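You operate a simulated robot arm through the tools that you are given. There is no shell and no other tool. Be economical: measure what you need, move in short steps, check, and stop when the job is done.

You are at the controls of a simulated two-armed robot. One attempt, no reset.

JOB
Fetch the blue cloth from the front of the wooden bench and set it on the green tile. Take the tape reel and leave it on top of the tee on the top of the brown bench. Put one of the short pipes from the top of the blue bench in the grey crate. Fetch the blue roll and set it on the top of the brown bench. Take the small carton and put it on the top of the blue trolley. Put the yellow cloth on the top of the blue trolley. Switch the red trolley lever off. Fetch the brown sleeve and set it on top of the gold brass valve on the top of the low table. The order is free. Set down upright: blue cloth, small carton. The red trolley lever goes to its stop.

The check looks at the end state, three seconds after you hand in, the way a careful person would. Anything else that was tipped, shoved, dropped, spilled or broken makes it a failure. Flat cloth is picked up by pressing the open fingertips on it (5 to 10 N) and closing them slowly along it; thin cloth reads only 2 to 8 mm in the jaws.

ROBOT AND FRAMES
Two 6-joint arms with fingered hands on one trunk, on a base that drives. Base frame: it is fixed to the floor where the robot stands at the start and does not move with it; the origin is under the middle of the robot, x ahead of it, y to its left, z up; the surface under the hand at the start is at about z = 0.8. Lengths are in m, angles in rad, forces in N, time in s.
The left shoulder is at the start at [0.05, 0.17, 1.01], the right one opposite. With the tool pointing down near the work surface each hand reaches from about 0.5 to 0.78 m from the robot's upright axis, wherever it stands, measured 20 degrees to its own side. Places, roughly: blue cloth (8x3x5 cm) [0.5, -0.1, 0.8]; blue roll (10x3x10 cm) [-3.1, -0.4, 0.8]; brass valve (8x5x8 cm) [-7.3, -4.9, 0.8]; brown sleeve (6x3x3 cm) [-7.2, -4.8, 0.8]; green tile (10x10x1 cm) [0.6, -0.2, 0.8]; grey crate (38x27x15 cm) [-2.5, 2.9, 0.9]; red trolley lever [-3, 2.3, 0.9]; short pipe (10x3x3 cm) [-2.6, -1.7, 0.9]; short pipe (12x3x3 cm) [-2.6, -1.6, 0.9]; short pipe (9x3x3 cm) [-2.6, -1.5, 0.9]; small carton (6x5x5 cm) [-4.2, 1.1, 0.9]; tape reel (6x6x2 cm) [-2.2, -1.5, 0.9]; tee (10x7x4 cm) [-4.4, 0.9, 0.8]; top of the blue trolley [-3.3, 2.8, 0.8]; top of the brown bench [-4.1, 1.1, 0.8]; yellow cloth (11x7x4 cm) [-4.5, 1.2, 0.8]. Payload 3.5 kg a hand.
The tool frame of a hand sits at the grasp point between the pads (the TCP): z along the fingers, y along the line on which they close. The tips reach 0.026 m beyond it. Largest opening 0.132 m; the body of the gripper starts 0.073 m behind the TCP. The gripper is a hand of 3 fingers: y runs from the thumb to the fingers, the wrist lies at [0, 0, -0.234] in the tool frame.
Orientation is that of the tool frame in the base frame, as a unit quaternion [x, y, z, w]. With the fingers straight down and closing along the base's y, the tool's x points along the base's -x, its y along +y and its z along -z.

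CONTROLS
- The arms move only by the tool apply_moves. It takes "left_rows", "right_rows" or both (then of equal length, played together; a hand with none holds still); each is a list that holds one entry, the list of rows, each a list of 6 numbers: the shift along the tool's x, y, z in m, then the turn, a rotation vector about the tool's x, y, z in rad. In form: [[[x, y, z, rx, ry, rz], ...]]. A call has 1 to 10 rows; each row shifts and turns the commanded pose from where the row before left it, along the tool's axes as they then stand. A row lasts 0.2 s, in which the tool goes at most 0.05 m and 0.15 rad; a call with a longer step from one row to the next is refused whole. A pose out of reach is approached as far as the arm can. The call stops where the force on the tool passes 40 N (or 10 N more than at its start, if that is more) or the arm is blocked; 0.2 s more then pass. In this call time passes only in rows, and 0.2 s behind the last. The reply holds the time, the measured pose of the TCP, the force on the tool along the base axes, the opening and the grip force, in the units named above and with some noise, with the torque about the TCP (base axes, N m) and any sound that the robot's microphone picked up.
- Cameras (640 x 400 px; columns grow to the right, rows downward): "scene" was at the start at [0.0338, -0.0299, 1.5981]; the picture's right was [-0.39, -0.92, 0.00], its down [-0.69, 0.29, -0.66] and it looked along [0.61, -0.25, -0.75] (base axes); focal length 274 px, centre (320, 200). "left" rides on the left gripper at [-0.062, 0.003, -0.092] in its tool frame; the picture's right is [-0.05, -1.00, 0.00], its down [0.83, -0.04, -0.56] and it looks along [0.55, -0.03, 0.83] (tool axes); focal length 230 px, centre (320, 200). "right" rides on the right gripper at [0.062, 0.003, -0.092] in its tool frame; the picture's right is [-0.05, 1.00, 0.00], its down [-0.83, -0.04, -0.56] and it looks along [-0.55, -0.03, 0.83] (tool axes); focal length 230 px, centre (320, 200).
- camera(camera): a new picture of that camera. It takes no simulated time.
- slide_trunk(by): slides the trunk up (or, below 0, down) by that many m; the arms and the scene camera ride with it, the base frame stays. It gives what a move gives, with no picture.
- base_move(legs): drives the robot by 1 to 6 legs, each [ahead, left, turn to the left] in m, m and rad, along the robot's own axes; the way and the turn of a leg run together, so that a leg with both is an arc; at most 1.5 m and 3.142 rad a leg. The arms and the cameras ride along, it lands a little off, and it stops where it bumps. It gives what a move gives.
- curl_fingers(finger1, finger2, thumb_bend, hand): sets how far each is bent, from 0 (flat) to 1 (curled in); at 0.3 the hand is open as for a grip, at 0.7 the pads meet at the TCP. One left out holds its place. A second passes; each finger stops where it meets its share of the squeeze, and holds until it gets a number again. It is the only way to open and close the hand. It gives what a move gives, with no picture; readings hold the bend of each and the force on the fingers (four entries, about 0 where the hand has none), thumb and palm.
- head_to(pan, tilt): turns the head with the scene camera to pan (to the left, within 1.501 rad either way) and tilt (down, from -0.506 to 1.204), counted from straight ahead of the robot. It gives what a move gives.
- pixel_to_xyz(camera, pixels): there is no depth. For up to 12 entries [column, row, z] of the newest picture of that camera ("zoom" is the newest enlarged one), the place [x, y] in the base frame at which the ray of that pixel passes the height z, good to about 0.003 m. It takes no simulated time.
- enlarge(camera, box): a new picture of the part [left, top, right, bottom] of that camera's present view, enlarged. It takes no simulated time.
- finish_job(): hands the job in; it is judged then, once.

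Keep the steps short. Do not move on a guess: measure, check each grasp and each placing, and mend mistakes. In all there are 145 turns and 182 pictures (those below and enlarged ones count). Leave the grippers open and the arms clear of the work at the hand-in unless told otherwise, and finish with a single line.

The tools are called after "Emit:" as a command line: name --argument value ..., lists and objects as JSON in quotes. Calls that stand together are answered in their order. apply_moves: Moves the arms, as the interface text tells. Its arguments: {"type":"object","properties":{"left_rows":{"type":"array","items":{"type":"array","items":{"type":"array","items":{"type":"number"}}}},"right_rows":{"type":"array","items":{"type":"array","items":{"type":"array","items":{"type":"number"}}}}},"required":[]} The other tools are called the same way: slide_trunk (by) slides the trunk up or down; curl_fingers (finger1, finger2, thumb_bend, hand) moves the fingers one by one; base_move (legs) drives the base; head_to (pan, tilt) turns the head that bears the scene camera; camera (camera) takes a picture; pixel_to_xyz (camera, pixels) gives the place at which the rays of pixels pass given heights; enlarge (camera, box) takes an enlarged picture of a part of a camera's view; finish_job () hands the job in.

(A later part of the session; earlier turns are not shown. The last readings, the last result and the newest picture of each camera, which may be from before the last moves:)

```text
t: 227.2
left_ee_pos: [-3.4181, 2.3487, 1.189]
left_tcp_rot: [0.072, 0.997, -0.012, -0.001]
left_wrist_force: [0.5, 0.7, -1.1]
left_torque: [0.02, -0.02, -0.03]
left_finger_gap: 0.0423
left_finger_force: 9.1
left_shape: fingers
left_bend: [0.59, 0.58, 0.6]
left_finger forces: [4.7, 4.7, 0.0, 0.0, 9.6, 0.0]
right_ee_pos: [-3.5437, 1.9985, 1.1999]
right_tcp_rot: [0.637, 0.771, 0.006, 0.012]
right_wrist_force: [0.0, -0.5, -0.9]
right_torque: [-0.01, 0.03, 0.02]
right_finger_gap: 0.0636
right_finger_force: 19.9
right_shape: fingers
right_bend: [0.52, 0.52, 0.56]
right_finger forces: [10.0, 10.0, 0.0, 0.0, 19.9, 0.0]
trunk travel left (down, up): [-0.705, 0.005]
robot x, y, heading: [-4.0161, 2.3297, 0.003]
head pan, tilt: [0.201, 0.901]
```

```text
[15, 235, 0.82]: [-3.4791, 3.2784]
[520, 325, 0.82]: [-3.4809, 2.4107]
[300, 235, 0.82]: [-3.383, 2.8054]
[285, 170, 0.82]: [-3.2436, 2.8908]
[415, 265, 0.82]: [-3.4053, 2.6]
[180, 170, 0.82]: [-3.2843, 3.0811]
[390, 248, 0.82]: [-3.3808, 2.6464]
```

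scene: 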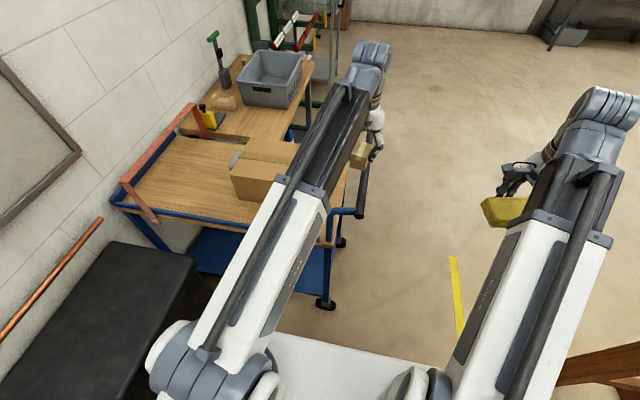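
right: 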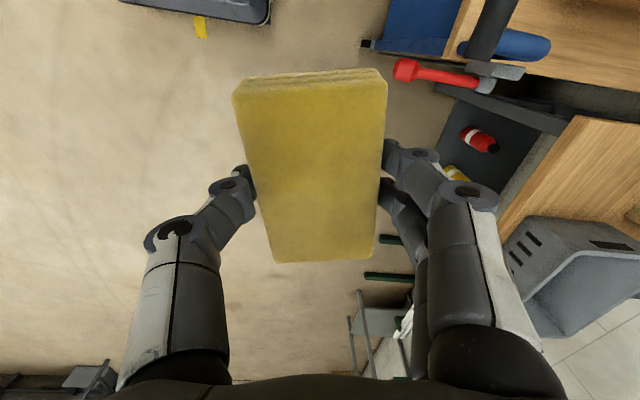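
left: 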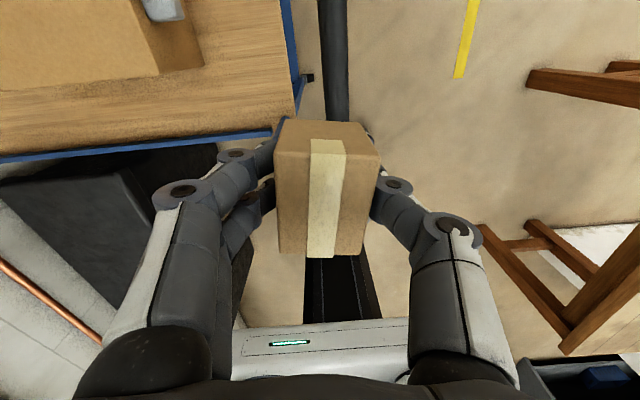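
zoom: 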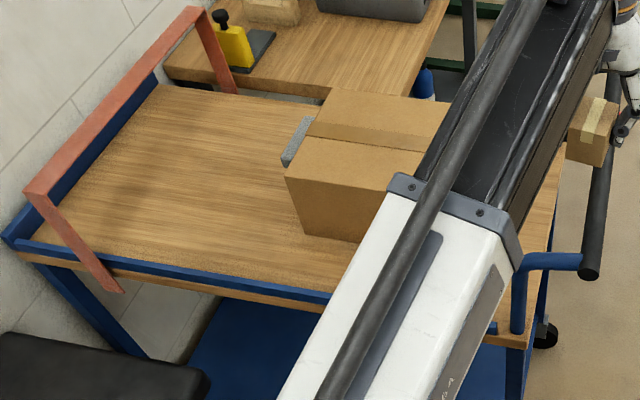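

The carton goes to (-3.408,2.467). I sidestep 4 cm left to keep the forearm clear of the handle post, shift the hand over and lower to z≈1.0.

Emit:
base_move --legs '[[0, 0.04, 0]]'

Emit:
apply_moves --left_rows '[[[0.002, 0.039, 0, 0, 0, 0], [0.002, 0.039, 0, 0, 0, 0], [0, 0, 0.045, 0, 0, 0], [0, 0, 0.045, 0, 0, 0], [0, 0, 0.045, 0, 0, 0], [0, 0, 0.045, 0, 0, 0]]]'

Emit:
camera --camera "left"

Emit:
camera --camera "scene"

```text
t: 228.1
left_ee_pos: [-3.4187, 2.3908, 1.1887]
left_tcp_rot: [0.072, 0.997, -0.013, -0.001]
left_wrist_force: [-0.6, 1.0, -0.5]
left_torque: [-0.02, -0.01, -0.01]
left_finger_gap: 0.0422
left_finger_force: 10.0
left_shape: fingers
left_bend: [0.59, 0.58, 0.6]
left_finger forces: [4.8, 4.9, 0.1, 0.1, 9.5, 0.0]
right_ee_pos: [-3.543, 2.0402, 1.2011]
right_tcp_rot: [0.637, 0.771, 0.005, 0.011]
right_wrist_force: [-0.1, 1.1, -1.2]
right_torque: [-0.04, 0.04, -0.02]
right_finger_gap: 0.0639
right_finger_force: 19.9
right_shape: fingers
right_bend: [0.52, 0.52, 0.56]
right_finger forces: [10.0, 9.9, 0.0, 0.0, 20.0, 0.1]
trunk travel left (down, up): [-0.705, 0.005]
robot x, y, heading: [-4.019, 2.3724, -0.004]
head pan, tilt: [0.201, 0.901]
```

```text
t: 229.5
left_ee_pos: [-3.411, 2.4615, 1.0066]
left_tcp_rot: [0.073, 0.997, -0.012, -0.001]
left_wrist_force: [0.3, -0.5, -1.3]
left_torque: [-0.01, 0.01, -0.03]
left_finger_gap: 0.0423
left_finger_force: 9.9
left_shape: fingers
left_bend: [0.59, 0.58, 0.6]
left_finger forces: [4.8, 5.0, 0.0, 0.1, 9.8, 0.1]
right_ee_pos: [-3.544, 2.0382, 1.2006]
right_tcp_rot: [0.637, 0.771, 0.006, 0.012]
right_wrist_force: [-0.3, 0.6, -1.0]
right_torque: [-0.02, 0.01, 0.04]
right_finger_gap: 0.0637
right_finger_force: 19.9
right_shape: fingers
right_bend: [0.52, 0.52, 0.56]
right_finger forces: [10.0, 9.9, 0.1, 0.0, 19.9, 0.1]
trunk travel left (down, up): [-0.705, 0.005]
robot x, y, heading: [-4.0183, 2.3702, 0.001]
head pan, tilt: [0.201, 0.901]
```

```text
96 pictures are left
```

left: 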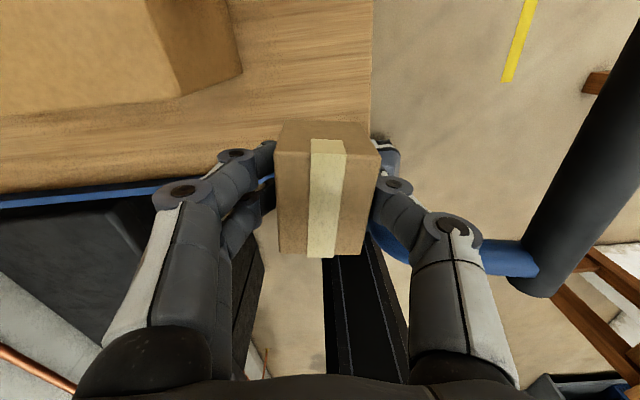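

```text
95 pictures are left
```

scene: 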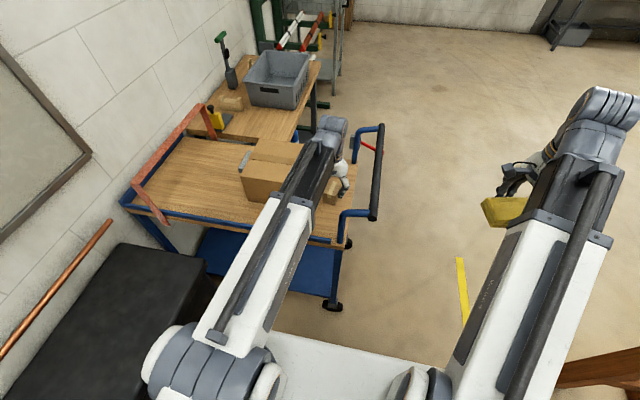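

Emit:
pixel_to_xyz --camera "left" --pixels '[[385, 155, 0.83], [395, 235, 0.98], [460, 255, 0.99], [545, 270, 1.0], [372, 130, 0.82], [240, 185, 0.84], [370, 60, 0.82]]'

Emit:
enlarge --camera "scene" --box '[280, 110, 400, 260]'

```text
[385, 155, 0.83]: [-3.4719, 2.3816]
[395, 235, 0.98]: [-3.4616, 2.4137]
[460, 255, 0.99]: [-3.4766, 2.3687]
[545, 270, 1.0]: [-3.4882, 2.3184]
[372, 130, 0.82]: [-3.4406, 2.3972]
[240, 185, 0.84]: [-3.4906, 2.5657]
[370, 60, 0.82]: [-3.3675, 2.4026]
```

```text
2.67 times, centred on (340, 185) of scene
```

zoom: 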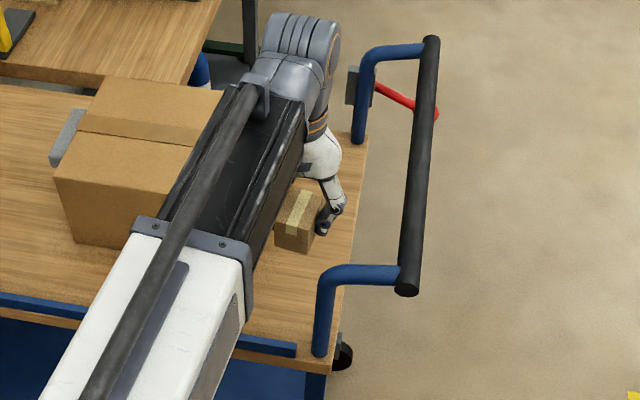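

The handle post is too close here. The strip along the west rim at (-3.425,2.63) has more room, so I move there at this height.

Emit:
apply_moves --left_rows '[[[0.014, 0, -0.03, 0, 0, 0], [0.006, 0.041, -0.01, 0, 0, 0], [0.006, 0.041, 0, 0, 0, 0], [0.006, 0.041, 0, 0, 0, 0], [0.006, 0.041, 0, 0, 0, 0]]]'

Emit:
camera --camera "left"

Emit:
enlarge --camera "scene" --box '[180, 110, 360, 260]'

```text
t: 230.7
left_ee_pos: [-3.4257, 2.6311, 1.0419]
left_tcp_rot: [0.073, 0.997, -0.013, -0.001]
left_wrist_force: [-0.2, 0.5, -0.8]
left_torque: [-0.02, -0.01, 0.01]
left_finger_gap: 0.0424
left_finger_force: 8.9
left_shape: fingers
left_bend: [0.59, 0.59, 0.6]
left_finger forces: [4.7, 4.8, 0.1, 0.1, 9.7, 0.0]
right_ee_pos: [-3.5434, 2.0387, 1.2009]
right_tcp_rot: [0.636, 0.771, 0.006, 0.011]
right_wrist_force: [-0.2, 0.4, -0.5]
right_torque: [0.03, 0.02, -0.02]
right_finger_gap: 0.0637
right_finger_force: 19.7
right_shape: fingers
right_bend: [0.52, 0.52, 0.56]
right_finger forces: [10.0, 9.8, 0.0, 0.0, 19.9, 0.1]
trunk travel left (down, up): [-0.705, 0.005]
robot x, y, heading: [-4.0177, 2.368, -0.002]
head pan, tilt: [0.201, 0.901]
```

```text
93 pictures are left
```

left: 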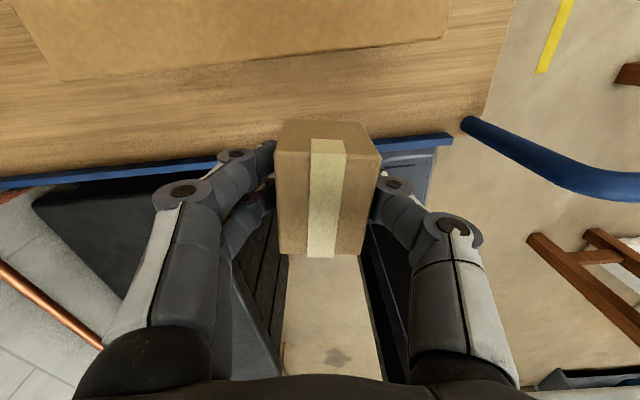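

```text
2.67 times, centred on (270, 185) of scene
```

zoom: 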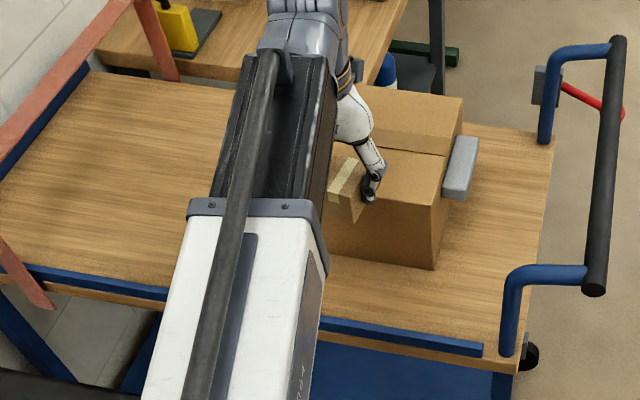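

Emit:
pixel_to_xyz --camera "left" --pixels '[[60, 80, 0.82], [300, 55, 0.82], [445, 36, 0.82], [200, 158, 0.83], [420, 136, 0.83], [488, 115, 0.82], [470, 125, 0.98]]'

```text
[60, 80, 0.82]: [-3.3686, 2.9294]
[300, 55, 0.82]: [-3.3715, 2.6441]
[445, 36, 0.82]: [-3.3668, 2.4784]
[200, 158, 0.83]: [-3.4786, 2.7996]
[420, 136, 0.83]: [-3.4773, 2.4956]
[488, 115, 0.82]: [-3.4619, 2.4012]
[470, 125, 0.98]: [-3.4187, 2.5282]
```

The carton fits between rim (x -3.478) and box (x -3.369). I lower to z≈0.88 and then in small steps.

Emit:
apply_moves --left_rows '[[[0, 0, 0.045, 0, 0, 0], [0, 0, 0.045, 0, 0, 0], [0, 0, 0.04, 0, 0, 0], [0, 0, 0.03, 0, 0, 0]]]'

Emit:
apply_moves --left_rows '[[[0, 0, 0.006, 0, 0, 0]]]'

Emit:
apply_moves --left_rows '[[[0, 0, 0.004, 0, 0, 0]]]'

Emit:
camera --camera "left"

```text
t: 231.7
left_ee_pos: [-3.4258, 2.6281, 0.8825]
left_tcp_rot: [0.072, 0.997, -0.012, -0.002]
left_wrist_force: [-0.2, 0.2, -0.7]
left_torque: [0.04, 0.03, 0.0]
left_finger_gap: 0.0421
left_finger_force: 9.3
left_shape: fingers
left_bend: [0.59, 0.59, 0.6]
left_finger forces: [4.9, 4.8, 0.0, 0.0, 9.6, 0.1]
right_ee_pos: [-3.5438, 2.039, 1.2007]
right_tcp_rot: [0.637, 0.771, 0.005, 0.012]
right_wrist_force: [-0.1, -0.2, -1.7]
right_torque: [0.03, -0.02, 0.0]
right_finger_gap: 0.0639
right_finger_force: 19.7
right_shape: fingers
right_bend: [0.52, 0.52, 0.56]
right_finger forces: [10.0, 9.9, 0.1, 0.0, 20.0, 0.1]
trunk travel left (down, up): [-0.705, 0.005]
robot x, y, heading: [-4.0159, 2.3686, -0.002]
head pan, tilt: [0.201, 0.901]
```

```text
t: 232.1
left_ee_pos: [-3.4267, 2.6271, 0.8756]
left_tcp_rot: [0.072, 0.997, -0.012, -0.001]
left_wrist_force: [0.6, 0.4, -0.8]
left_torque: [0.0, 0.01, 0.0]
left_finger_gap: 0.0423
left_finger_force: 9.5
left_shape: fingers
left_bend: [0.59, 0.59, 0.6]
left_finger forces: [4.8, 4.8, 0.1, 0.1, 9.6, 0.0]
right_ee_pos: [-3.5432, 2.0388, 1.2008]
right_tcp_rot: [0.637, 0.77, 0.005, 0.012]
right_wrist_force: [0.2, 0.1, -0.5]
right_torque: [0.0, -0.01, -0.04]
right_finger_gap: 0.0638
right_finger_force: 19.7
right_shape: fingers
right_bend: [0.52, 0.52, 0.56]
right_finger forces: [10.0, 9.8, 0.0, 0.1, 20.0, 0.0]
trunk travel left (down, up): [-0.705, 0.005]
robot x, y, heading: [-4.0142, 2.3707, -0.002]
head pan, tilt: [0.201, 0.901]
```

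```text
t: 232.5
left_ee_pos: [-3.4263, 2.6266, 0.873]
left_tcp_rot: [0.072, 0.997, -0.012, -0.001]
left_wrist_force: [0.5, -0.2, -0.6]
left_torque: [-0.01, -0.01, 0.0]
left_finger_gap: 0.0423
left_finger_force: 9.9
left_shape: fingers
left_bend: [0.59, 0.59, 0.6]
left_finger forces: [4.8, 4.7, 0.0, 0.0, 9.7, 0.1]
right_ee_pos: [-3.544, 2.0389, 1.2006]
right_tcp_rot: [0.637, 0.771, 0.006, 0.012]
right_wrist_force: [0.0, -0.7, -0.6]
right_torque: [0.0, 0.01, 0.0]
right_finger_gap: 0.0637
right_finger_force: 20.6
right_shape: fingers
right_bend: [0.52, 0.52, 0.56]
right_finger forces: [10.0, 9.9, 0.1, 0.0, 19.9, 0.0]
trunk travel left (down, up): [-0.705, 0.005]
robot x, y, heading: [-4.0203, 2.3706, -0.006]
head pan, tilt: [0.201, 0.901]
```

```text
91 pictures are left
```

left: 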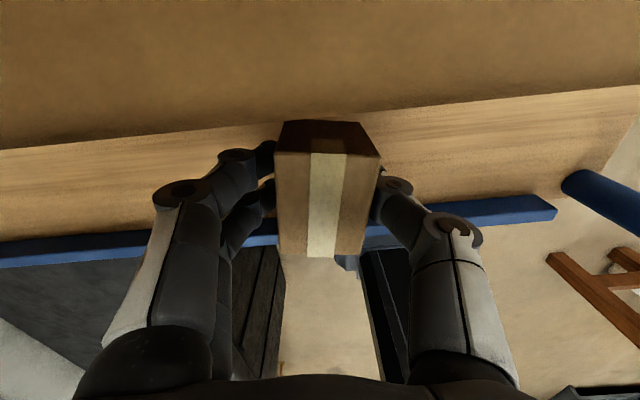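

Emit:
apply_moves --left_rows '[[[0, 0, 0.003, 0, 0, 0]]]'

Emit:
apply_moves --left_rows '[[[0, 0, 0.003, 0, 0, 0]]]'

Emit:
pixel_to_xyz --camera "left" --pixels '[[250, 228, 0.83], [250, 228, 0.84], [420, 215, 0.84], [330, 112, 0.82]]'

```text
t: 232.9
left_ee_pos: [-3.4269, 2.6271, 0.8696]
left_tcp_rot: [0.073, 0.997, -0.012, -0.001]
left_wrist_force: [0.4, -0.4, -1.5]
left_torque: [0.0, -0.01, -0.01]
left_finger_gap: 0.0421
left_finger_force: 9.6
left_shape: fingers
left_bend: [0.59, 0.59, 0.6]
left_finger forces: [4.8, 4.8, 0.1, 0.0, 9.5, 0.1]
right_ee_pos: [-3.5431, 2.0391, 1.2002]
right_tcp_rot: [0.637, 0.771, 0.005, 0.012]
right_wrist_force: [0.0, -0.5, -0.2]
right_torque: [0.01, 0.0, 0.02]
right_finger_gap: 0.064
right_finger_force: 19.4
right_shape: fingers
right_bend: [0.52, 0.52, 0.56]
right_finger forces: [10.0, 9.8, 0.0, 0.0, 19.8, 0.0]
trunk travel left (down, up): [-0.705, 0.005]
robot x, y, heading: [-4.0229, 2.3673, -0.003]
head pan, tilt: [0.201, 0.901]
```

```text
t: 233.3
left_ee_pos: [-3.4263, 2.6256, 0.866]
left_tcp_rot: [0.071, 0.997, -0.012, -0.001]
left_wrist_force: [0.5, -1.5, -0.6]
left_torque: [0.03, 0.01, -0.02]
left_finger_gap: 0.0424
left_finger_force: 9.6
left_shape: fingers
left_bend: [0.59, 0.59, 0.6]
left_finger forces: [4.8, 4.8, 0.0, 0.1, 9.6, 0.0]
right_ee_pos: [-3.5431, 2.038, 1.2006]
right_tcp_rot: [0.636, 0.771, 0.006, 0.011]
right_wrist_force: [0.1, 0.1, -1.8]
right_torque: [0.0, -0.02, -0.02]
right_finger_gap: 0.0641
right_finger_force: 20.0
right_shape: fingers
right_bend: [0.52, 0.52, 0.56]
right_finger forces: [10.0, 9.8, 0.0, 0.1, 19.8, 0.0]
trunk travel left (down, up): [-0.705, 0.005]
robot x, y, heading: [-4.0172, 2.3746, 0.004]
head pan, tilt: [0.201, 0.901]
```

```text
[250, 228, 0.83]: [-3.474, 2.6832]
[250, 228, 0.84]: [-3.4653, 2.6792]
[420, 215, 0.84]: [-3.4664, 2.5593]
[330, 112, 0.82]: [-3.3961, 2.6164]
```

No contact yet; the trolley top seems nearer z≈0.80. I continue in 4 mm steps.

Emit:
apply_moves --left_rows '[[[0, 0, 0.004, 0, 0, 0]]]'

Emit:
apply_moves --left_rows '[[[0, 0, 0.004, 0, 0, 0]]]'

Emit:
apply_moves --left_rows '[[[0, 0, 0.004, 0, 0, 0]]]'

```text
t: 233.7
left_ee_pos: [-3.4257, 2.6265, 0.8621]
left_tcp_rot: [0.072, 0.997, -0.013, -0.001]
left_wrist_force: [0.4, -0.1, -0.9]
left_torque: [0.01, 0.0, 0.03]
left_finger_gap: 0.0423
left_finger_force: 9.9
left_shape: fingers
left_bend: [0.59, 0.59, 0.6]
left_finger forces: [4.9, 4.8, 0.0, 0.0, 9.5, 0.0]
right_ee_pos: [-3.5433, 2.0398, 1.2004]
right_tcp_rot: [0.636, 0.772, 0.005, 0.011]
right_wrist_force: [-0.3, 0.0, -1.2]
right_torque: [-0.04, 0.0, 0.02]
right_finger_gap: 0.0638
right_finger_force: 19.9
right_shape: fingers
right_bend: [0.52, 0.52, 0.56]
right_finger forces: [10.0, 9.9, 0.0, 0.0, 19.9, 0.1]
trunk travel left (down, up): [-0.705, 0.005]
robot x, y, heading: [-4.0127, 2.3683, 0.002]
head pan, tilt: [0.201, 0.901]
```

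```text
t: 234.1
left_ee_pos: [-3.4274, 2.6261, 0.8579]
left_tcp_rot: [0.073, 0.997, -0.013, -0.001]
left_wrist_force: [0.5, 0.0, 0.1]
left_torque: [-0.01, -0.11, -0.01]
left_finger_gap: 0.0421
left_finger_force: 9.7
left_shape: fingers
left_bend: [0.59, 0.59, 0.6]
left_finger forces: [4.8, 4.8, 0.0, 0.0, 9.7, 0.0]
right_ee_pos: [-3.5436, 2.0386, 1.1996]
right_tcp_rot: [0.637, 0.771, 0.006, 0.012]
right_wrist_force: [-0.2, 0.4, -0.7]
right_torque: [0.03, 0.05, 0.0]
right_finger_gap: 0.0637
right_finger_force: 20.3
right_shape: fingers
right_bend: [0.52, 0.52, 0.56]
right_finger forces: [10.0, 9.9, 0.1, 0.0, 19.9, 0.0]
trunk travel left (down, up): [-0.705, 0.005]
robot x, y, heading: [-4.0187, 2.3706, 0.001]
head pan, tilt: [0.201, 0.901]
```

```text
t: 234.5
left_ee_pos: [-3.426, 2.6263, 0.8584]
left_tcp_rot: [0.072, 0.997, -0.012, 0.002]
left_wrist_force: [1.6, 2.9, 26.0]
left_torque: [-0.36, -1.68, 0.16]
left_finger_gap: 0.0421
left_finger_force: 8.9
left_shape: fingers
left_bend: [0.59, 0.59, 0.6]
left_finger forces: [4.8, 4.8, 0.0, 0.0, 9.6, 0.0]
right_ee_pos: [-3.5459, 2.039, 1.201]
right_tcp_rot: [0.636, 0.771, 0.006, 0.011]
right_wrist_force: [0.6, 0.7, -1.7]
right_torque: [0.01, 0.02, 0.01]
right_finger_gap: 0.0637
right_finger_force: 20.2
right_shape: fingers
right_bend: [0.52, 0.52, 0.56]
right_finger forces: [10.0, 10.0, 0.0, 0.0, 19.9, 0.0]
trunk travel left (down, up): [-0.705, 0.005]
robot x, y, heading: [-4.0187, 2.3676, -0.001]
head pan, tilt: [0.201, 0.901]
```

The hand's camera housing touches the top of the big box here (torque shows contact 6.5 cm to the east). I rise and use the front strip instead, at (-3.388,2.458), where there is room for it.

Emit:
apply_moves --left_rows '[[[0, 0, -0.02, 0, 0, 0], [0, 0, -0.045, 0, 0, 0], [0, 0, -0.045, 0, 0, 0], [0, 0, -0.045, 0, 0, 0], [-0.0155, -0.04, 0, 0, 0, 0], [-0.0155, -0.04, 0, 0, 0, 0], [-0.0155, -0.04, 0, 0, 0, 0], [-0.0155, -0.04, 0, 0, 0, 0], [0, 0, 0.03, 0, 0, 0]]]'

Emit:
camera --camera "left"

Emit:
enlarge --camera "scene" --box '[220, 110, 400, 260]'

```text
t: 236.5
left_ee_pos: [-3.3861, 2.4623, 0.9817]
left_tcp_rot: [0.071, 0.997, -0.012, -0.001]
left_wrist_force: [-0.3, -0.2, -0.7]
left_torque: [-0.03, -0.01, 0.0]
left_finger_gap: 0.0422
left_finger_force: 9.4
left_shape: fingers
left_bend: [0.59, 0.59, 0.6]
left_finger forces: [4.7, 4.9, 0.0, 0.0, 9.7, 0.1]
right_ee_pos: [-3.544, 2.0385, 1.2001]
right_tcp_rot: [0.637, 0.771, 0.005, 0.011]
right_wrist_force: [-1.1, -0.5, -0.9]
right_torque: [0.01, 0.05, 0.0]
right_finger_gap: 0.0636
right_finger_force: 19.9
right_shape: fingers
right_bend: [0.52, 0.52, 0.56]
right_finger forces: [10.0, 9.9, 0.1, 0.1, 19.9, 0.1]
trunk travel left (down, up): [-0.705, 0.005]
robot x, y, heading: [-4.0161, 2.3686, -0.001]
head pan, tilt: [0.201, 0.901]
```

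```text
90 pictures are left
```

left: 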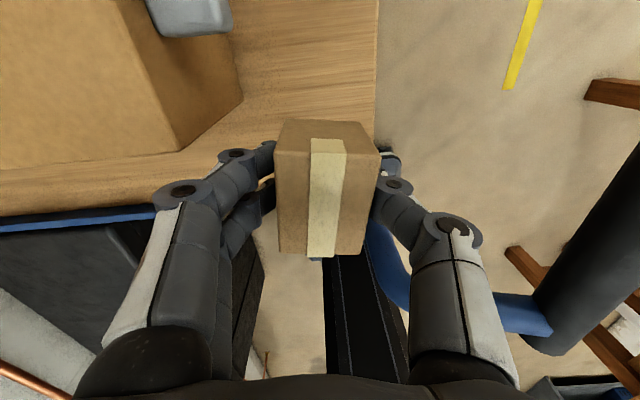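

```text
2.67 times, centred on (310, 185) of scene
```

zoom: 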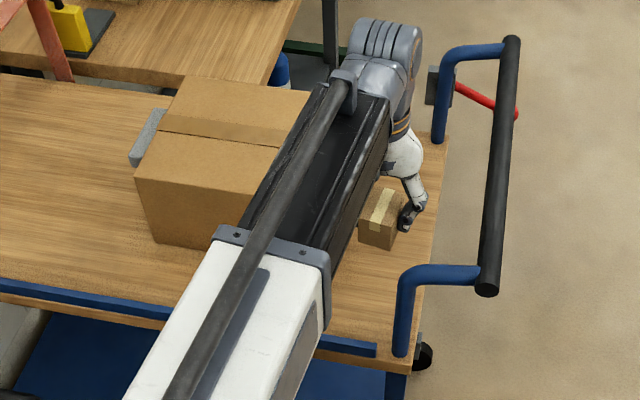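

Emit:
apply_moves --left_rows '[[[0, 0, 0.04, 0, 0, 0], [0, 0, 0.04, 0, 0, 0], [0, 0, 0.03, 0, 0, 0]]]'

Emit:
apply_moves --left_rows '[[[0, 0, 0.008, 0, 0, 0]]]'

Emit:
apply_moves --left_rows '[[[0, 0, 0.005, 0, 0, 0]]]'

Emit:
camera --camera "left"

```text
t: 237.3
left_ee_pos: [-3.388, 2.4589, 0.8741]
left_tcp_rot: [0.072, 0.997, -0.012, -0.001]
left_wrist_force: [-0.1, -0.2, -0.7]
left_torque: [-0.02, 0.02, 0.0]
left_finger_gap: 0.0421
left_finger_force: 9.3
left_shape: fingers
left_bend: [0.59, 0.59, 0.6]
left_finger forces: [4.8, 4.7, 0.0, 0.0, 9.7, 0.0]
right_ee_pos: [-3.5442, 2.0385, 1.2]
right_tcp_rot: [0.637, 0.771, 0.005, 0.011]
right_wrist_force: [0.1, 0.0, -0.7]
right_torque: [0.01, -0.02, 0.02]
right_finger_gap: 0.0639
right_finger_force: 19.8
right_shape: fingers
right_bend: [0.52, 0.52, 0.56]
right_finger forces: [10.1, 9.8, 0.0, 0.0, 19.9, 0.1]
trunk travel left (down, up): [-0.705, 0.005]
robot x, y, heading: [-4.0212, 2.3675, -0.0]
head pan, tilt: [0.201, 0.901]
```

```text
t: 237.7
left_ee_pos: [-3.388, 2.4584, 0.8647]
left_tcp_rot: [0.072, 0.997, -0.011, -0.001]
left_wrist_force: [0.0, -0.8, -1.1]
left_torque: [0.0, 0.0, 0.01]
left_finger_gap: 0.0421
left_finger_force: 9.4
left_shape: fingers
left_bend: [0.59, 0.59, 0.6]
left_finger forces: [4.9, 4.8, 0.1, 0.1, 9.7, 0.1]
right_ee_pos: [-3.5437, 2.0384, 1.2012]
right_tcp_rot: [0.637, 0.771, 0.005, 0.011]
right_wrist_force: [-1.0, 0.0, -1.6]
right_torque: [-0.03, -0.01, 0.03]
right_finger_gap: 0.0639
right_finger_force: 20.1
right_shape: fingers
right_bend: [0.52, 0.52, 0.56]
right_finger forces: [10.0, 9.9, 0.0, 0.0, 19.9, 0.0]
trunk travel left (down, up): [-0.705, 0.005]
robot x, y, heading: [-4.02, 2.3703, -0.0]
head pan, tilt: [0.201, 0.901]
```

```text
t: 238.1
left_ee_pos: [-3.3868, 2.4599, 0.8604]
left_tcp_rot: [0.073, 0.997, -0.013, -0.001]
left_wrist_force: [0.4, 0.1, -0.6]
left_torque: [0.03, 0.01, -0.03]
left_finger_gap: 0.0421
left_finger_force: 9.5
left_shape: fingers
left_bend: [0.59, 0.59, 0.6]
left_finger forces: [4.8, 4.8, 0.0, 0.0, 9.6, 0.0]
right_ee_pos: [-3.5433, 2.039, 1.2009]
right_tcp_rot: [0.637, 0.771, 0.006, 0.011]
right_wrist_force: [0.1, -0.3, 0.1]
right_torque: [-0.04, -0.04, 0.04]
right_finger_gap: 0.0638
right_finger_force: 20.3
right_shape: fingers
right_bend: [0.52, 0.52, 0.56]
right_finger forces: [10.1, 9.8, 0.0, 0.1, 20.0, 0.0]
trunk travel left (down, up): [-0.705, 0.005]
robot x, y, heading: [-4.0134, 2.3723, -0.002]
head pan, tilt: [0.201, 0.901]
```

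```text
88 pictures are left
```

left: 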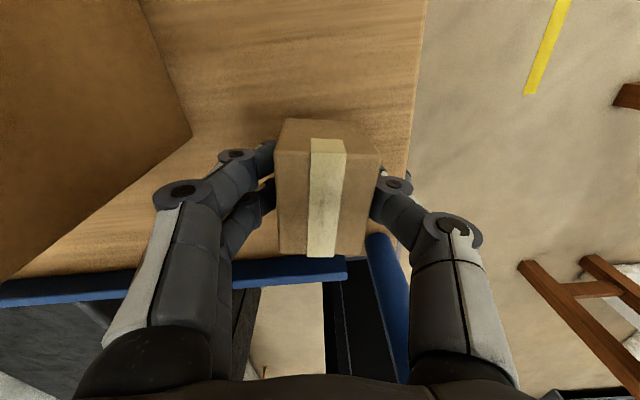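

Emit:
apply_moves --left_rows '[[[0, 0, 0.005, 0, 0, 0]]]'

Emit:
apply_moves --left_rows '[[[0, 0, 0.004, 0, 0, 0]]]'

Emit:
apply_moves --left_rows '[[[0, 0, 0.003, 0, 0, 0]]]'

```text
t: 238.5
left_ee_pos: [-3.3878, 2.4589, 0.8551]
left_tcp_rot: [0.073, 0.997, -0.012, -0.001]
left_wrist_force: [-0.3, 0.2, -1.2]
left_torque: [0.0, -0.05, -0.01]
left_finger_gap: 0.0423
left_finger_force: 10.1
left_shape: fingers
left_bend: [0.59, 0.59, 0.6]
left_finger forces: [4.9, 4.8, 0.1, 0.1, 9.7, 0.1]
right_ee_pos: [-3.5427, 2.0388, 1.2006]
right_tcp_rot: [0.637, 0.771, 0.005, 0.011]
right_wrist_force: [-0.5, 0.2, -0.7]
right_torque: [0.0, 0.0, 0.0]
right_finger_gap: 0.0637
right_finger_force: 19.6
right_shape: fingers
right_bend: [0.52, 0.52, 0.56]
right_finger forces: [10.0, 9.9, 0.0, 0.1, 19.9, 0.1]
trunk travel left (down, up): [-0.705, 0.005]
robot x, y, heading: [-4.0146, 2.371, -0.004]
head pan, tilt: [0.201, 0.901]
```

```text
t: 238.9
left_ee_pos: [-3.3873, 2.4604, 0.8514]
left_tcp_rot: [0.072, 0.997, -0.012, -0.001]
left_wrist_force: [0.0, -0.2, -0.9]
left_torque: [-0.02, -0.01, 0.01]
left_finger_gap: 0.0421
left_finger_force: 9.7
left_shape: fingers
left_bend: [0.59, 0.59, 0.6]
left_finger forces: [4.9, 4.8, 0.1, 0.0, 9.7, 0.0]
right_ee_pos: [-3.5437, 2.0392, 1.1986]
right_tcp_rot: [0.636, 0.772, 0.005, 0.012]
right_wrist_force: [0.3, -0.4, -0.5]
right_torque: [-0.02, 0.0, 0.02]
right_finger_gap: 0.0639
right_finger_force: 19.7
right_shape: fingers
right_bend: [0.52, 0.52, 0.56]
right_finger forces: [9.9, 9.9, 0.0, 0.0, 20.0, 0.0]
trunk travel left (down, up): [-0.705, 0.005]
robot x, y, heading: [-4.0175, 2.3743, 0.005]
head pan, tilt: [0.201, 0.901]
```

```text
t: 239.3
left_ee_pos: [-3.3867, 2.4586, 0.8472]
left_tcp_rot: [0.072, 0.997, -0.013, 0.0]
left_wrist_force: [-0.3, -0.2, -0.5]
left_torque: [-0.01, -0.01, 0.0]
left_finger_gap: 0.0422
left_finger_force: 9.7
left_shape: fingers
left_bend: [0.59, 0.59, 0.6]
left_finger forces: [4.8, 4.8, 0.1, 0.0, 9.7, 0.1]
right_ee_pos: [-3.5435, 2.0392, 1.2]
right_tcp_rot: [0.636, 0.771, 0.006, 0.012]
right_wrist_force: [-0.6, 0.2, -1.1]
right_torque: [0.06, 0.0, -0.01]
right_finger_gap: 0.0639
right_finger_force: 19.3
right_shape: fingers
right_bend: [0.52, 0.52, 0.56]
right_finger forces: [10.0, 9.8, 0.0, 0.0, 20.0, 0.1]
trunk travel left (down, up): [-0.705, 0.005]
robot x, y, heading: [-4.0144, 2.3694, -0.003]
head pan, tilt: [0.201, 0.901]
```

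Emit:
apply_moves --left_rows '[[[0, 0, 0.004, 0, 0, 0]]]'

Emit:
apply_moves --left_rows '[[[0, 0, 0.004, 0, 0, 0]]]'

Emit:
apply_moves --left_rows '[[[0, 0, 0.004, 0, 0, 0]]]'

Emit:
camera --camera "left"

```text
t: 239.7
left_ee_pos: [-3.3884, 2.4596, 0.8441]
left_tcp_rot: [0.072, 0.997, -0.012, 0.0]
left_wrist_force: [0.1, -0.3, -0.7]
left_torque: [0.03, 0.0, 0.02]
left_finger_gap: 0.0422
left_finger_force: 10.3
left_shape: fingers
left_bend: [0.59, 0.59, 0.6]
left_finger forces: [4.8, 4.9, 0.0, 0.0, 9.7, 0.0]
right_ee_pos: [-3.5432, 2.0385, 1.2004]
right_tcp_rot: [0.636, 0.771, 0.005, 0.011]
right_wrist_force: [0.3, -1.2, -0.7]
right_torque: [0.02, -0.01, -0.02]
right_finger_gap: 0.0637
right_finger_force: 19.6
right_shape: fingers
right_bend: [0.52, 0.52, 0.56]
right_finger forces: [10.0, 9.9, 0.0, 0.0, 19.9, 0.0]
trunk travel left (down, up): [-0.705, 0.005]
robot x, y, heading: [-4.0173, 2.3696, 0.002]
head pan, tilt: [0.201, 0.901]
```

```text
t: 240.1
left_ee_pos: [-3.3871, 2.4586, 0.8405]
left_tcp_rot: [0.072, 0.997, -0.012, 0.0]
left_wrist_force: [0.3, 0.8, 10.8]
left_torque: [-0.02, 0.0, -0.01]
left_finger_gap: 0.0418
left_finger_force: 10.6
left_shape: fingers
left_bend: [0.59, 0.59, 0.61]
left_finger forces: [5.9, 6.0, 0.0, 0.1, 10.7, 0.1]
right_ee_pos: [-3.545, 2.038, 1.2004]
right_tcp_rot: [0.636, 0.771, 0.006, 0.011]
right_wrist_force: [1.3, -0.2, -0.8]
right_torque: [-0.04, 0.03, 0.0]
right_finger_gap: 0.0638
right_finger_force: 20.2
right_shape: fingers
right_bend: [0.52, 0.52, 0.56]
right_finger forces: [10.0, 9.9, 0.0, 0.1, 19.9, 0.0]
trunk travel left (down, up): [-0.705, 0.005]
robot x, y, heading: [-4.0188, 2.3692, -0.002]
head pan, tilt: [0.201, 0.901]
```

```text
t: 240.5
left_ee_pos: [-3.3879, 2.4585, 0.839]
left_tcp_rot: [0.071, 0.997, -0.012, 0.001]
left_wrist_force: [1.1, 3.3, 19.7]
left_torque: [0.09, -0.01, 0.01]
left_finger_gap: 0.042
left_finger_force: 12.7
left_shape: fingers
left_bend: [0.6, 0.6, 0.61]
left_finger forces: [7.1, 7.2, 0.0, 0.1, 11.4, 0.0]
right_ee_pos: [-3.5441, 2.0393, 1.2018]
right_tcp_rot: [0.636, 0.771, 0.006, 0.013]
right_wrist_force: [0.0, -0.1, -1.5]
right_torque: [-0.03, -0.01, -0.01]
right_finger_gap: 0.0636
right_finger_force: 19.7
right_shape: fingers
right_bend: [0.52, 0.52, 0.56]
right_finger forces: [10.1, 9.9, 0.0, 0.1, 19.8, 0.0]
trunk travel left (down, up): [-0.705, 0.005]
robot x, y, heading: [-4.0177, 2.3698, -0.003]
head pan, tilt: [0.201, 0.901]
```

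```text
87 pictures are left
```

left: 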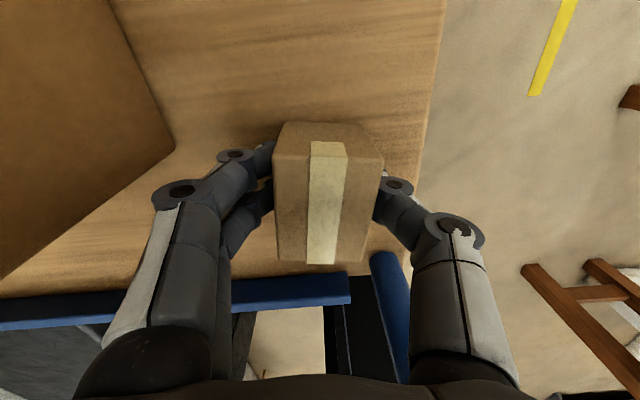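

Contact: the trolley top is at about 0.795. I relax 2 mm, open to about 8 cm and rise.

Emit:
apply_moves --left_rows '[[[0, 0, -0.003, 0, 0, 0]]]'

Emit:
curl_fingers --hand "left" --finger1 0.48 --finger2 0.48 --thumb_bend 0.48

Emit:
apply_moves --left_rows '[[[0, 0, -0.02, 0, 0, 0], [0, 0, -0.045, 0, 0, 0], [0, 0, -0.045, 0, 0, 0], [0, 0, -0.045, 0, 0, 0], [0, 0, -0.045, 0, 0, 0], [0, 0, -0.045, 0, 0, 0], [0, 0, -0.045, 0, 0, 0], [0, 0, -0.045, 0, 0, 0]]]'

Emit:
camera --camera "left"

```text
t: 240.9
left_ee_pos: [-3.3888, 2.4586, 0.8378]
left_tcp_rot: [0.071, 0.997, -0.012, 0.0]
left_wrist_force: [3.0, 3.5, 8.8]
left_torque: [0.1, -0.07, -0.02]
left_finger_gap: 0.042
left_finger_force: 11.1
left_shape: fingers
left_bend: [0.6, 0.6, 0.61]
left_finger forces: [6.5, 6.5, 0.1, 0.1, 10.3, 0.0]
right_ee_pos: [-3.5439, 2.0382, 1.1993]
right_tcp_rot: [0.637, 0.771, 0.006, 0.012]
right_wrist_force: [0.5, 0.3, -1.3]
right_torque: [0.0, 0.02, -0.02]
right_finger_gap: 0.0636
right_finger_force: 20.1
right_shape: fingers
right_bend: [0.52, 0.52, 0.56]
right_finger forces: [10.1, 10.0, 0.1, 0.1, 19.9, 0.0]
trunk travel left (down, up): [-0.705, 0.005]
robot x, y, heading: [-4.0135, 2.3718, 0.001]
head pan, tilt: [0.201, 0.901]
```

```text
t: 241.9
left_ee_pos: [-3.3876, 2.4584, 0.8396]
left_tcp_rot: [0.071, 0.997, -0.012, -0.001]
left_wrist_force: [0.3, 0.6, 0.0]
left_torque: [0.02, 0.0, 0.03]
left_finger_gap: 0.074
left_finger_force: 0.0
left_shape: fingers
left_bend: [0.48, 0.48, 0.48]
left_finger forces: [0.0, 0.0, 0.0, 0.0, 0.0, 0.1]
right_ee_pos: [-3.5428, 2.0387, 1.1997]
right_tcp_rot: [0.637, 0.771, 0.006, 0.012]
right_wrist_force: [-0.8, 0.1, -0.3]
right_torque: [-0.01, 0.02, 0.04]
right_finger_gap: 0.0639
right_finger_force: 19.7
right_shape: fingers
right_bend: [0.52, 0.52, 0.56]
right_finger forces: [10.0, 9.8, 0.0, 0.0, 19.9, 0.1]
trunk travel left (down, up): [-0.705, 0.005]
robot x, y, heading: [-4.0183, 2.3661, 0.002]
head pan, tilt: [0.201, 0.901]
```

```text
t: 243.7
left_ee_pos: [-3.3892, 2.4681, 1.1747]
left_tcp_rot: [0.071, 0.997, -0.012, -0.002]
left_wrist_force: [-0.5, -0.6, 0.9]
left_torque: [0.0, -0.01, -0.01]
left_finger_gap: 0.0741
left_finger_force: 0.1
left_shape: fingers
left_bend: [0.48, 0.48, 0.48]
left_finger forces: [0.0, 0.1, 0.0, 0.1, 0.0, 0.0]
right_ee_pos: [-3.545, 2.0373, 1.2018]
right_tcp_rot: [0.637, 0.771, 0.006, 0.011]
right_wrist_force: [0.4, 0.1, -0.8]
right_torque: [0.01, -0.01, 0.01]
right_finger_gap: 0.0637
right_finger_force: 19.7
right_shape: fingers
right_bend: [0.52, 0.52, 0.56]
right_finger forces: [10.0, 10.0, 0.0, 0.1, 19.9, 0.0]
trunk travel left (down, up): [-0.705, 0.005]
robot x, y, heading: [-4.0171, 2.3744, 0.004]
head pan, tilt: [0.201, 0.901]
```

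```text
86 pictures are left
```

left: 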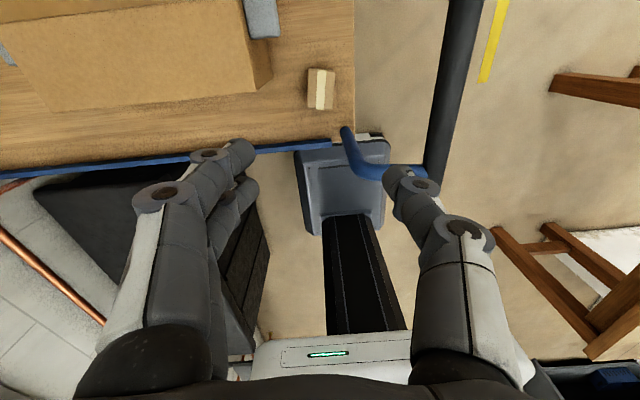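

The carton stands upright on the trolley top. Now round to the east end for the cloth: sidestep away, drive east, turn round and come up beside the trolley.

Emit:
base_move --legs '[[0, -0.65, 0], [1.48, 0, 0], [0, 0, 3.14], [0, -0.3, 0]]'

Emit:
head_to --pan -0.3 --tilt 0.75

Emit:
camera --camera "scene"

```text
t: 263.2
left_ee_pos: [-3.165, 1.9242, 1.1736]
left_tcp_rot: [0.997, -0.071, 0.001, -0.012]
left_wrist_force: [-0.2, 0.2, -0.1]
left_torque: [-0.01, -0.02, 0.03]
left_finger_gap: 0.0741
left_finger_force: 0.1
left_shape: fingers
left_bend: [0.48, 0.48, 0.48]
left_finger forces: [0.0, 0.0, 0.0, 0.0, 0.0, 0.0]
right_ee_pos: [-3.0122, 2.3519, 1.2]
right_tcp_rot: [0.771, -0.636, -0.011, 0.005]
right_wrist_force: [0.2, 0.3, -0.6]
right_torque: [-0.02, -0.01, 0.01]
right_finger_gap: 0.063
right_finger_force: 19.1
right_shape: fingers
right_bend: [0.53, 0.52, 0.56]
right_finger forces: [9.8, 9.8, 0.0, 0.1, 19.6, 0.1]
trunk travel left (down, up): [-0.705, 0.005]
robot x, y, heading: [-2.5408, 2.0196, -3.142]
head pan, tilt: [0.201, 0.901]
```

```text
t: 264.2
left_ee_pos: [-3.1663, 1.9221, 1.1731]
left_tcp_rot: [0.997, -0.071, 0.0, -0.012]
left_wrist_force: [0.9, 0.8, 1.3]
left_torque: [0.0, 0.02, 0.0]
left_finger_gap: 0.0739
left_finger_force: 0.0
left_shape: fingers
left_bend: [0.48, 0.48, 0.48]
left_finger forces: [0.0, 0.0, 0.1, 0.0, 0.1, 0.1]
right_ee_pos: [-3.0111, 2.351, 1.2006]
right_tcp_rot: [0.771, -0.637, -0.011, 0.005]
right_wrist_force: [0.5, -0.1, -0.5]
right_torque: [0.0, 0.0, -0.04]
right_finger_gap: 0.0634
right_finger_force: 19.8
right_shape: fingers
right_bend: [0.53, 0.52, 0.56]
right_finger forces: [9.8, 9.8, 0.1, 0.1, 19.6, 0.1]
trunk travel left (down, up): [-0.705, 0.005]
robot x, y, heading: [-2.5361, 2.0195, -3.138]
head pan, tilt: [-0.3, 0.75]
```

```text
85 pictures are left
```

scene: 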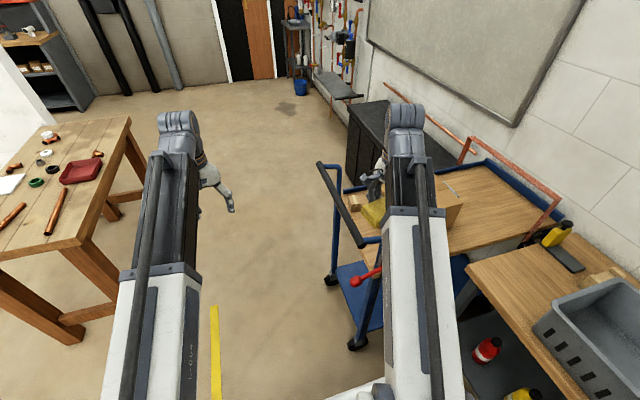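

I look at the lever enlarged, then sidestep right and bring the cloth over the front strip, high.

Emit:
enlarge --camera "scene" --box '[310, 150, 410, 310]'

Emit:
base_move --legs '[[0, -0.34, 0]]'

Emit:
apply_moves --right_rows '[[[0.031, 0.038, 0, 0, 0, 0], [0.031, 0.038, 0, 0, 0, 0], [0.031, 0.038, 0, 0, 0, 0], [0.031, 0.038, 0, 0, 0, 0], [0.031, 0.038, 0, 0, 0, 0], [0.031, 0.038, 0, 0, 0, 0], [0, 0, 0, 0, 0, 0.095], [0, 0, 0, 0, 0, 0.095], [0, 0, 0.045, 0, 0, 0], [0, 0, 0.045, 0, 0, 0]]]'

Emit:
camera --camera "right"

Emit:
camera --camera "scene"

```text
2.50 times, centred on (360, 230) of scene
```

zoom: 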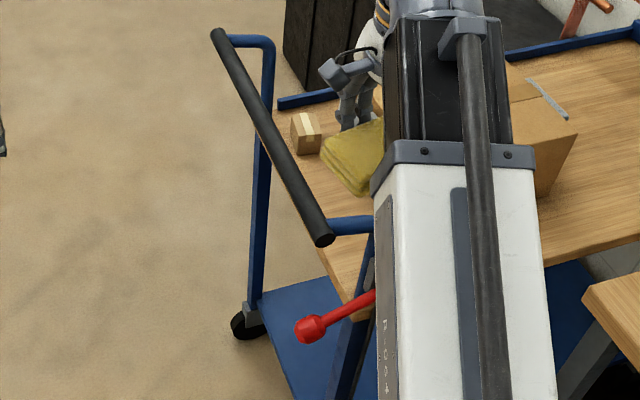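

```text
t: 266.4
left_ee_pos: [-3.1651, 2.2605, 1.1738]
left_tcp_rot: [0.997, -0.071, 0.001, -0.012]
left_wrist_force: [0.1, -0.3, -0.2]
left_torque: [-0.01, 0.0, 0.02]
left_finger_gap: 0.074
left_finger_force: 0.1
left_shape: fingers
left_bend: [0.48, 0.48, 0.48]
left_finger forces: [0.1, 0.0, 0.0, 0.1, 0.0, 0.0]
right_ee_pos: [-3.0126, 2.6901, 1.1997]
right_tcp_rot: [0.772, -0.636, -0.011, 0.006]
right_wrist_force: [0.4, -0.2, -0.1]
right_torque: [-0.02, -0.03, 0.0]
right_finger_gap: 0.0635
right_finger_force: 19.5
right_shape: fingers
right_bend: [0.53, 0.52, 0.56]
right_finger forces: [9.8, 9.8, 0.0, 0.0, 19.6, 0.0]
trunk travel left (down, up): [-0.705, 0.005]
robot x, y, heading: [-2.5363, 2.3604, -3.135]
head pan, tilt: [-0.3, 0.75]
```

```text
t: 268.6
left_ee_pos: [-3.1664, 2.2607, 1.1735]
left_tcp_rot: [0.997, -0.071, 0.002, -0.012]
left_wrist_force: [0.1, 0.1, 0.1]
left_torque: [0.02, 0.01, 0.02]
left_finger_gap: 0.0739
left_finger_force: 0.0
left_shape: fingers
left_bend: [0.48, 0.48, 0.48]
left_finger forces: [0.0, 0.1, 0.0, 0.0, 0.0, 0.0]
right_ee_pos: [-3.2024, 2.4647, 1.1121]
right_tcp_rot: [0.708, -0.706, -0.011, 0.007]
right_wrist_force: [0.3, -0.5, 0.1]
right_torque: [0.01, -0.04, -0.05]
right_finger_gap: 0.0633
right_finger_force: 19.5
right_shape: fingers
right_bend: [0.53, 0.53, 0.56]
right_finger forces: [9.9, 9.8, 0.0, 0.0, 19.7, 0.1]
trunk travel left (down, up): [-0.705, 0.005]
robot x, y, heading: [-2.5368, 2.3617, -3.134]
head pan, tilt: [-0.3, 0.75]
```

```text
83 pictures are left
```

right: 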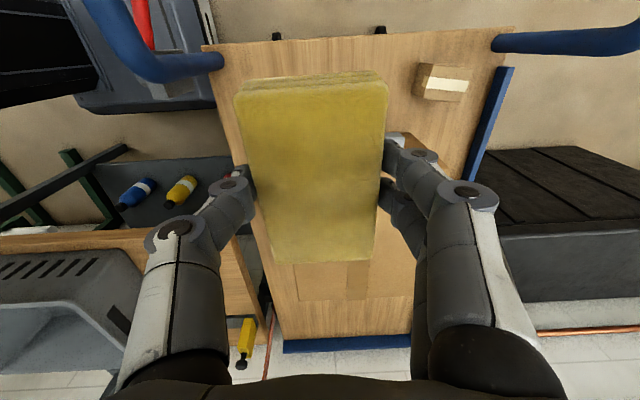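

```text
82 pictures are left
```

scene: 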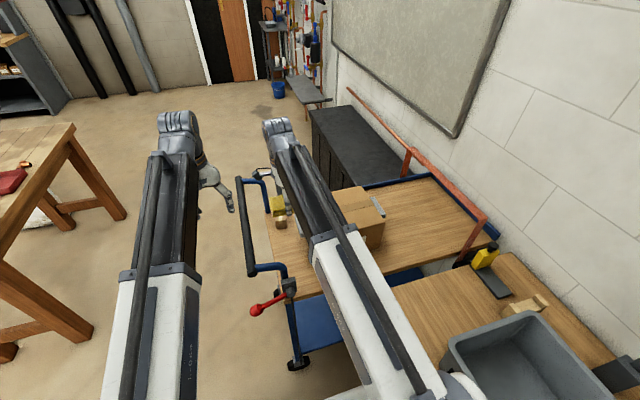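

The cloth hangs over the strip, carton well clear. I lower to z≈0.93 and check the gap to the box.

Emit:
apply_moves --right_rows '[[[0, 0, 0.045, 0, 0, 0], [0, 0, 0.045, 0, 0, 0], [0, 0, 0.045, 0, 0, 0], [0, 0, 0.045, 0, 0, 0]]]'

Emit:
camera --camera "right"

Emit:
enlarge --camera "scene" --box '[220, 140, 400, 320]'

```text
t: 269.6
left_ee_pos: [-3.1657, 2.2614, 1.1725]
left_tcp_rot: [0.997, -0.07, 0.001, -0.013]
left_wrist_force: [-0.1, -0.3, -0.3]
left_torque: [0.02, -0.01, -0.03]
left_finger_gap: 0.0739
left_finger_force: 0.0
left_shape: fingers
left_bend: [0.48, 0.48, 0.48]
left_finger forces: [0.0, 0.0, 0.0, 0.1, 0.0, 0.1]
right_ee_pos: [-3.2061, 2.4647, 0.9341]
right_tcp_rot: [0.709, -0.705, -0.011, 0.006]
right_wrist_force: [1.6, -3.6, 5.3]
right_torque: [0.19, -0.03, -0.04]
right_finger_gap: 0.0619
right_finger_force: 21.8
right_shape: fingers
right_bend: [0.53, 0.53, 0.57]
right_finger forces: [9.4, 11.2, 0.0, 0.0, 22.2, 0.0]
trunk travel left (down, up): [-0.705, 0.005]
robot x, y, heading: [-2.5369, 2.3607, -3.14]
head pan, tilt: [-0.3, 0.75]
```

```text
81 pictures are left
```

right: 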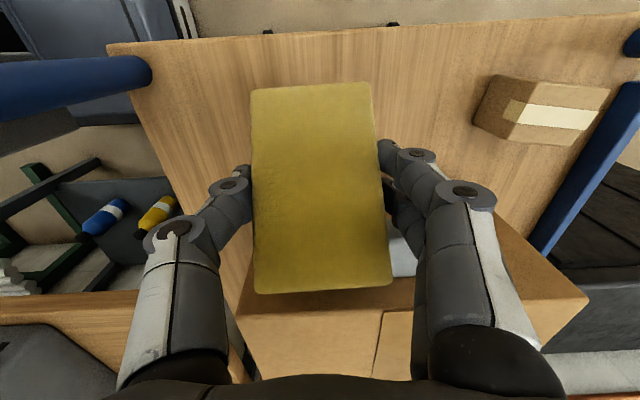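

```text
2.22 times, centred on (310, 230) of scene
```

zoom: 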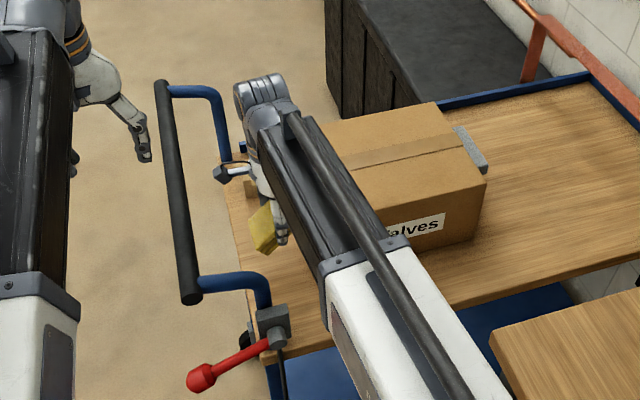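

The cloth's rear end touches a bracket on the box front. I rise 4 cm, shift 2.5 cm toward the handle side and look again.

Emit:
apply_moves --right_rows '[[[0, 0, -0.03, 0, 0, 0], [0, 0, -0.02, 0, 0, 0], [0.0125, 0, 0, 0, 0, 0], [0.0125, 0, 0, 0, 0, 0]]]'

Emit:
camera --camera "right"

```text
t: 270.6
left_ee_pos: [-3.1661, 2.2597, 1.1734]
left_tcp_rot: [0.997, -0.07, 0.0, -0.013]
left_wrist_force: [0.0, -0.1, -0.7]
left_torque: [-0.02, -0.01, -0.04]
left_finger_gap: 0.0738
left_finger_force: 0.0
left_shape: fingers
left_bend: [0.48, 0.48, 0.48]
left_finger forces: [0.0, 0.0, 0.0, 0.1, 0.1, 0.1]
right_ee_pos: [-3.2052, 2.4401, 0.9844]
right_tcp_rot: [0.708, -0.706, -0.011, 0.006]
right_wrist_force: [-0.3, -0.1, -0.8]
right_torque: [0.02, 0.0, 0.01]
right_finger_gap: 0.062
right_finger_force: 21.6
right_shape: fingers
right_bend: [0.53, 0.53, 0.57]
right_finger forces: [10.2, 11.4, 0.0, 0.1, 21.7, 0.1]
trunk travel left (down, up): [-0.705, 0.005]
robot x, y, heading: [-2.5354, 2.3581, -3.144]
head pan, tilt: [-0.3, 0.75]
```

```text
79 pictures are left
```

right: 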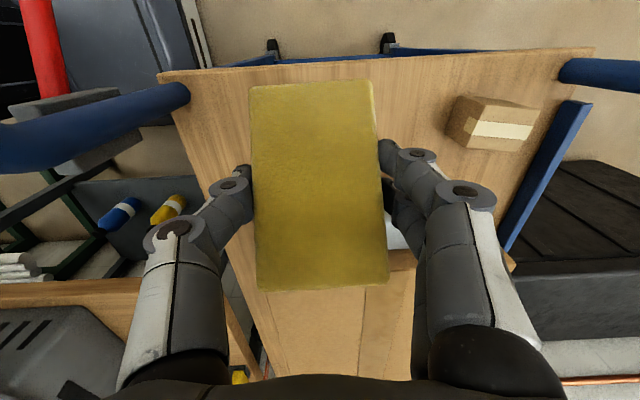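

Emit:
pixel_to_xyz --camera "right" --pixels '[[405, 258, 0.95], [405, 258, 0.98], [395, 240, 0.93], [395, 222, 0.9], [250, 95, 0.795], [480, 62, 0.795], [165, 78, 0.795], [510, 262, 0.95], [400, 230, 0.92]]'

Emit:
enlarge --camera "right" --box '[370, 180, 530, 290]'

```text
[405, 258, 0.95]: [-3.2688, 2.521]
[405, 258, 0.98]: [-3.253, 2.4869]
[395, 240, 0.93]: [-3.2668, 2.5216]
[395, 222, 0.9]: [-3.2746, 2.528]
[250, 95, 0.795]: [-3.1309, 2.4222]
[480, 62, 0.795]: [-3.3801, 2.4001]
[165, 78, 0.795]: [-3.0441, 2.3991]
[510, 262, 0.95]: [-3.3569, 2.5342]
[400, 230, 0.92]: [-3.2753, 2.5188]
```

```text
3.64 times, centred on (450, 235) of right
```

zoom: 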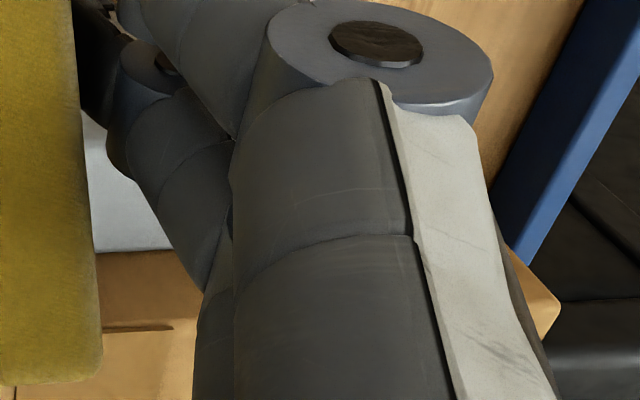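

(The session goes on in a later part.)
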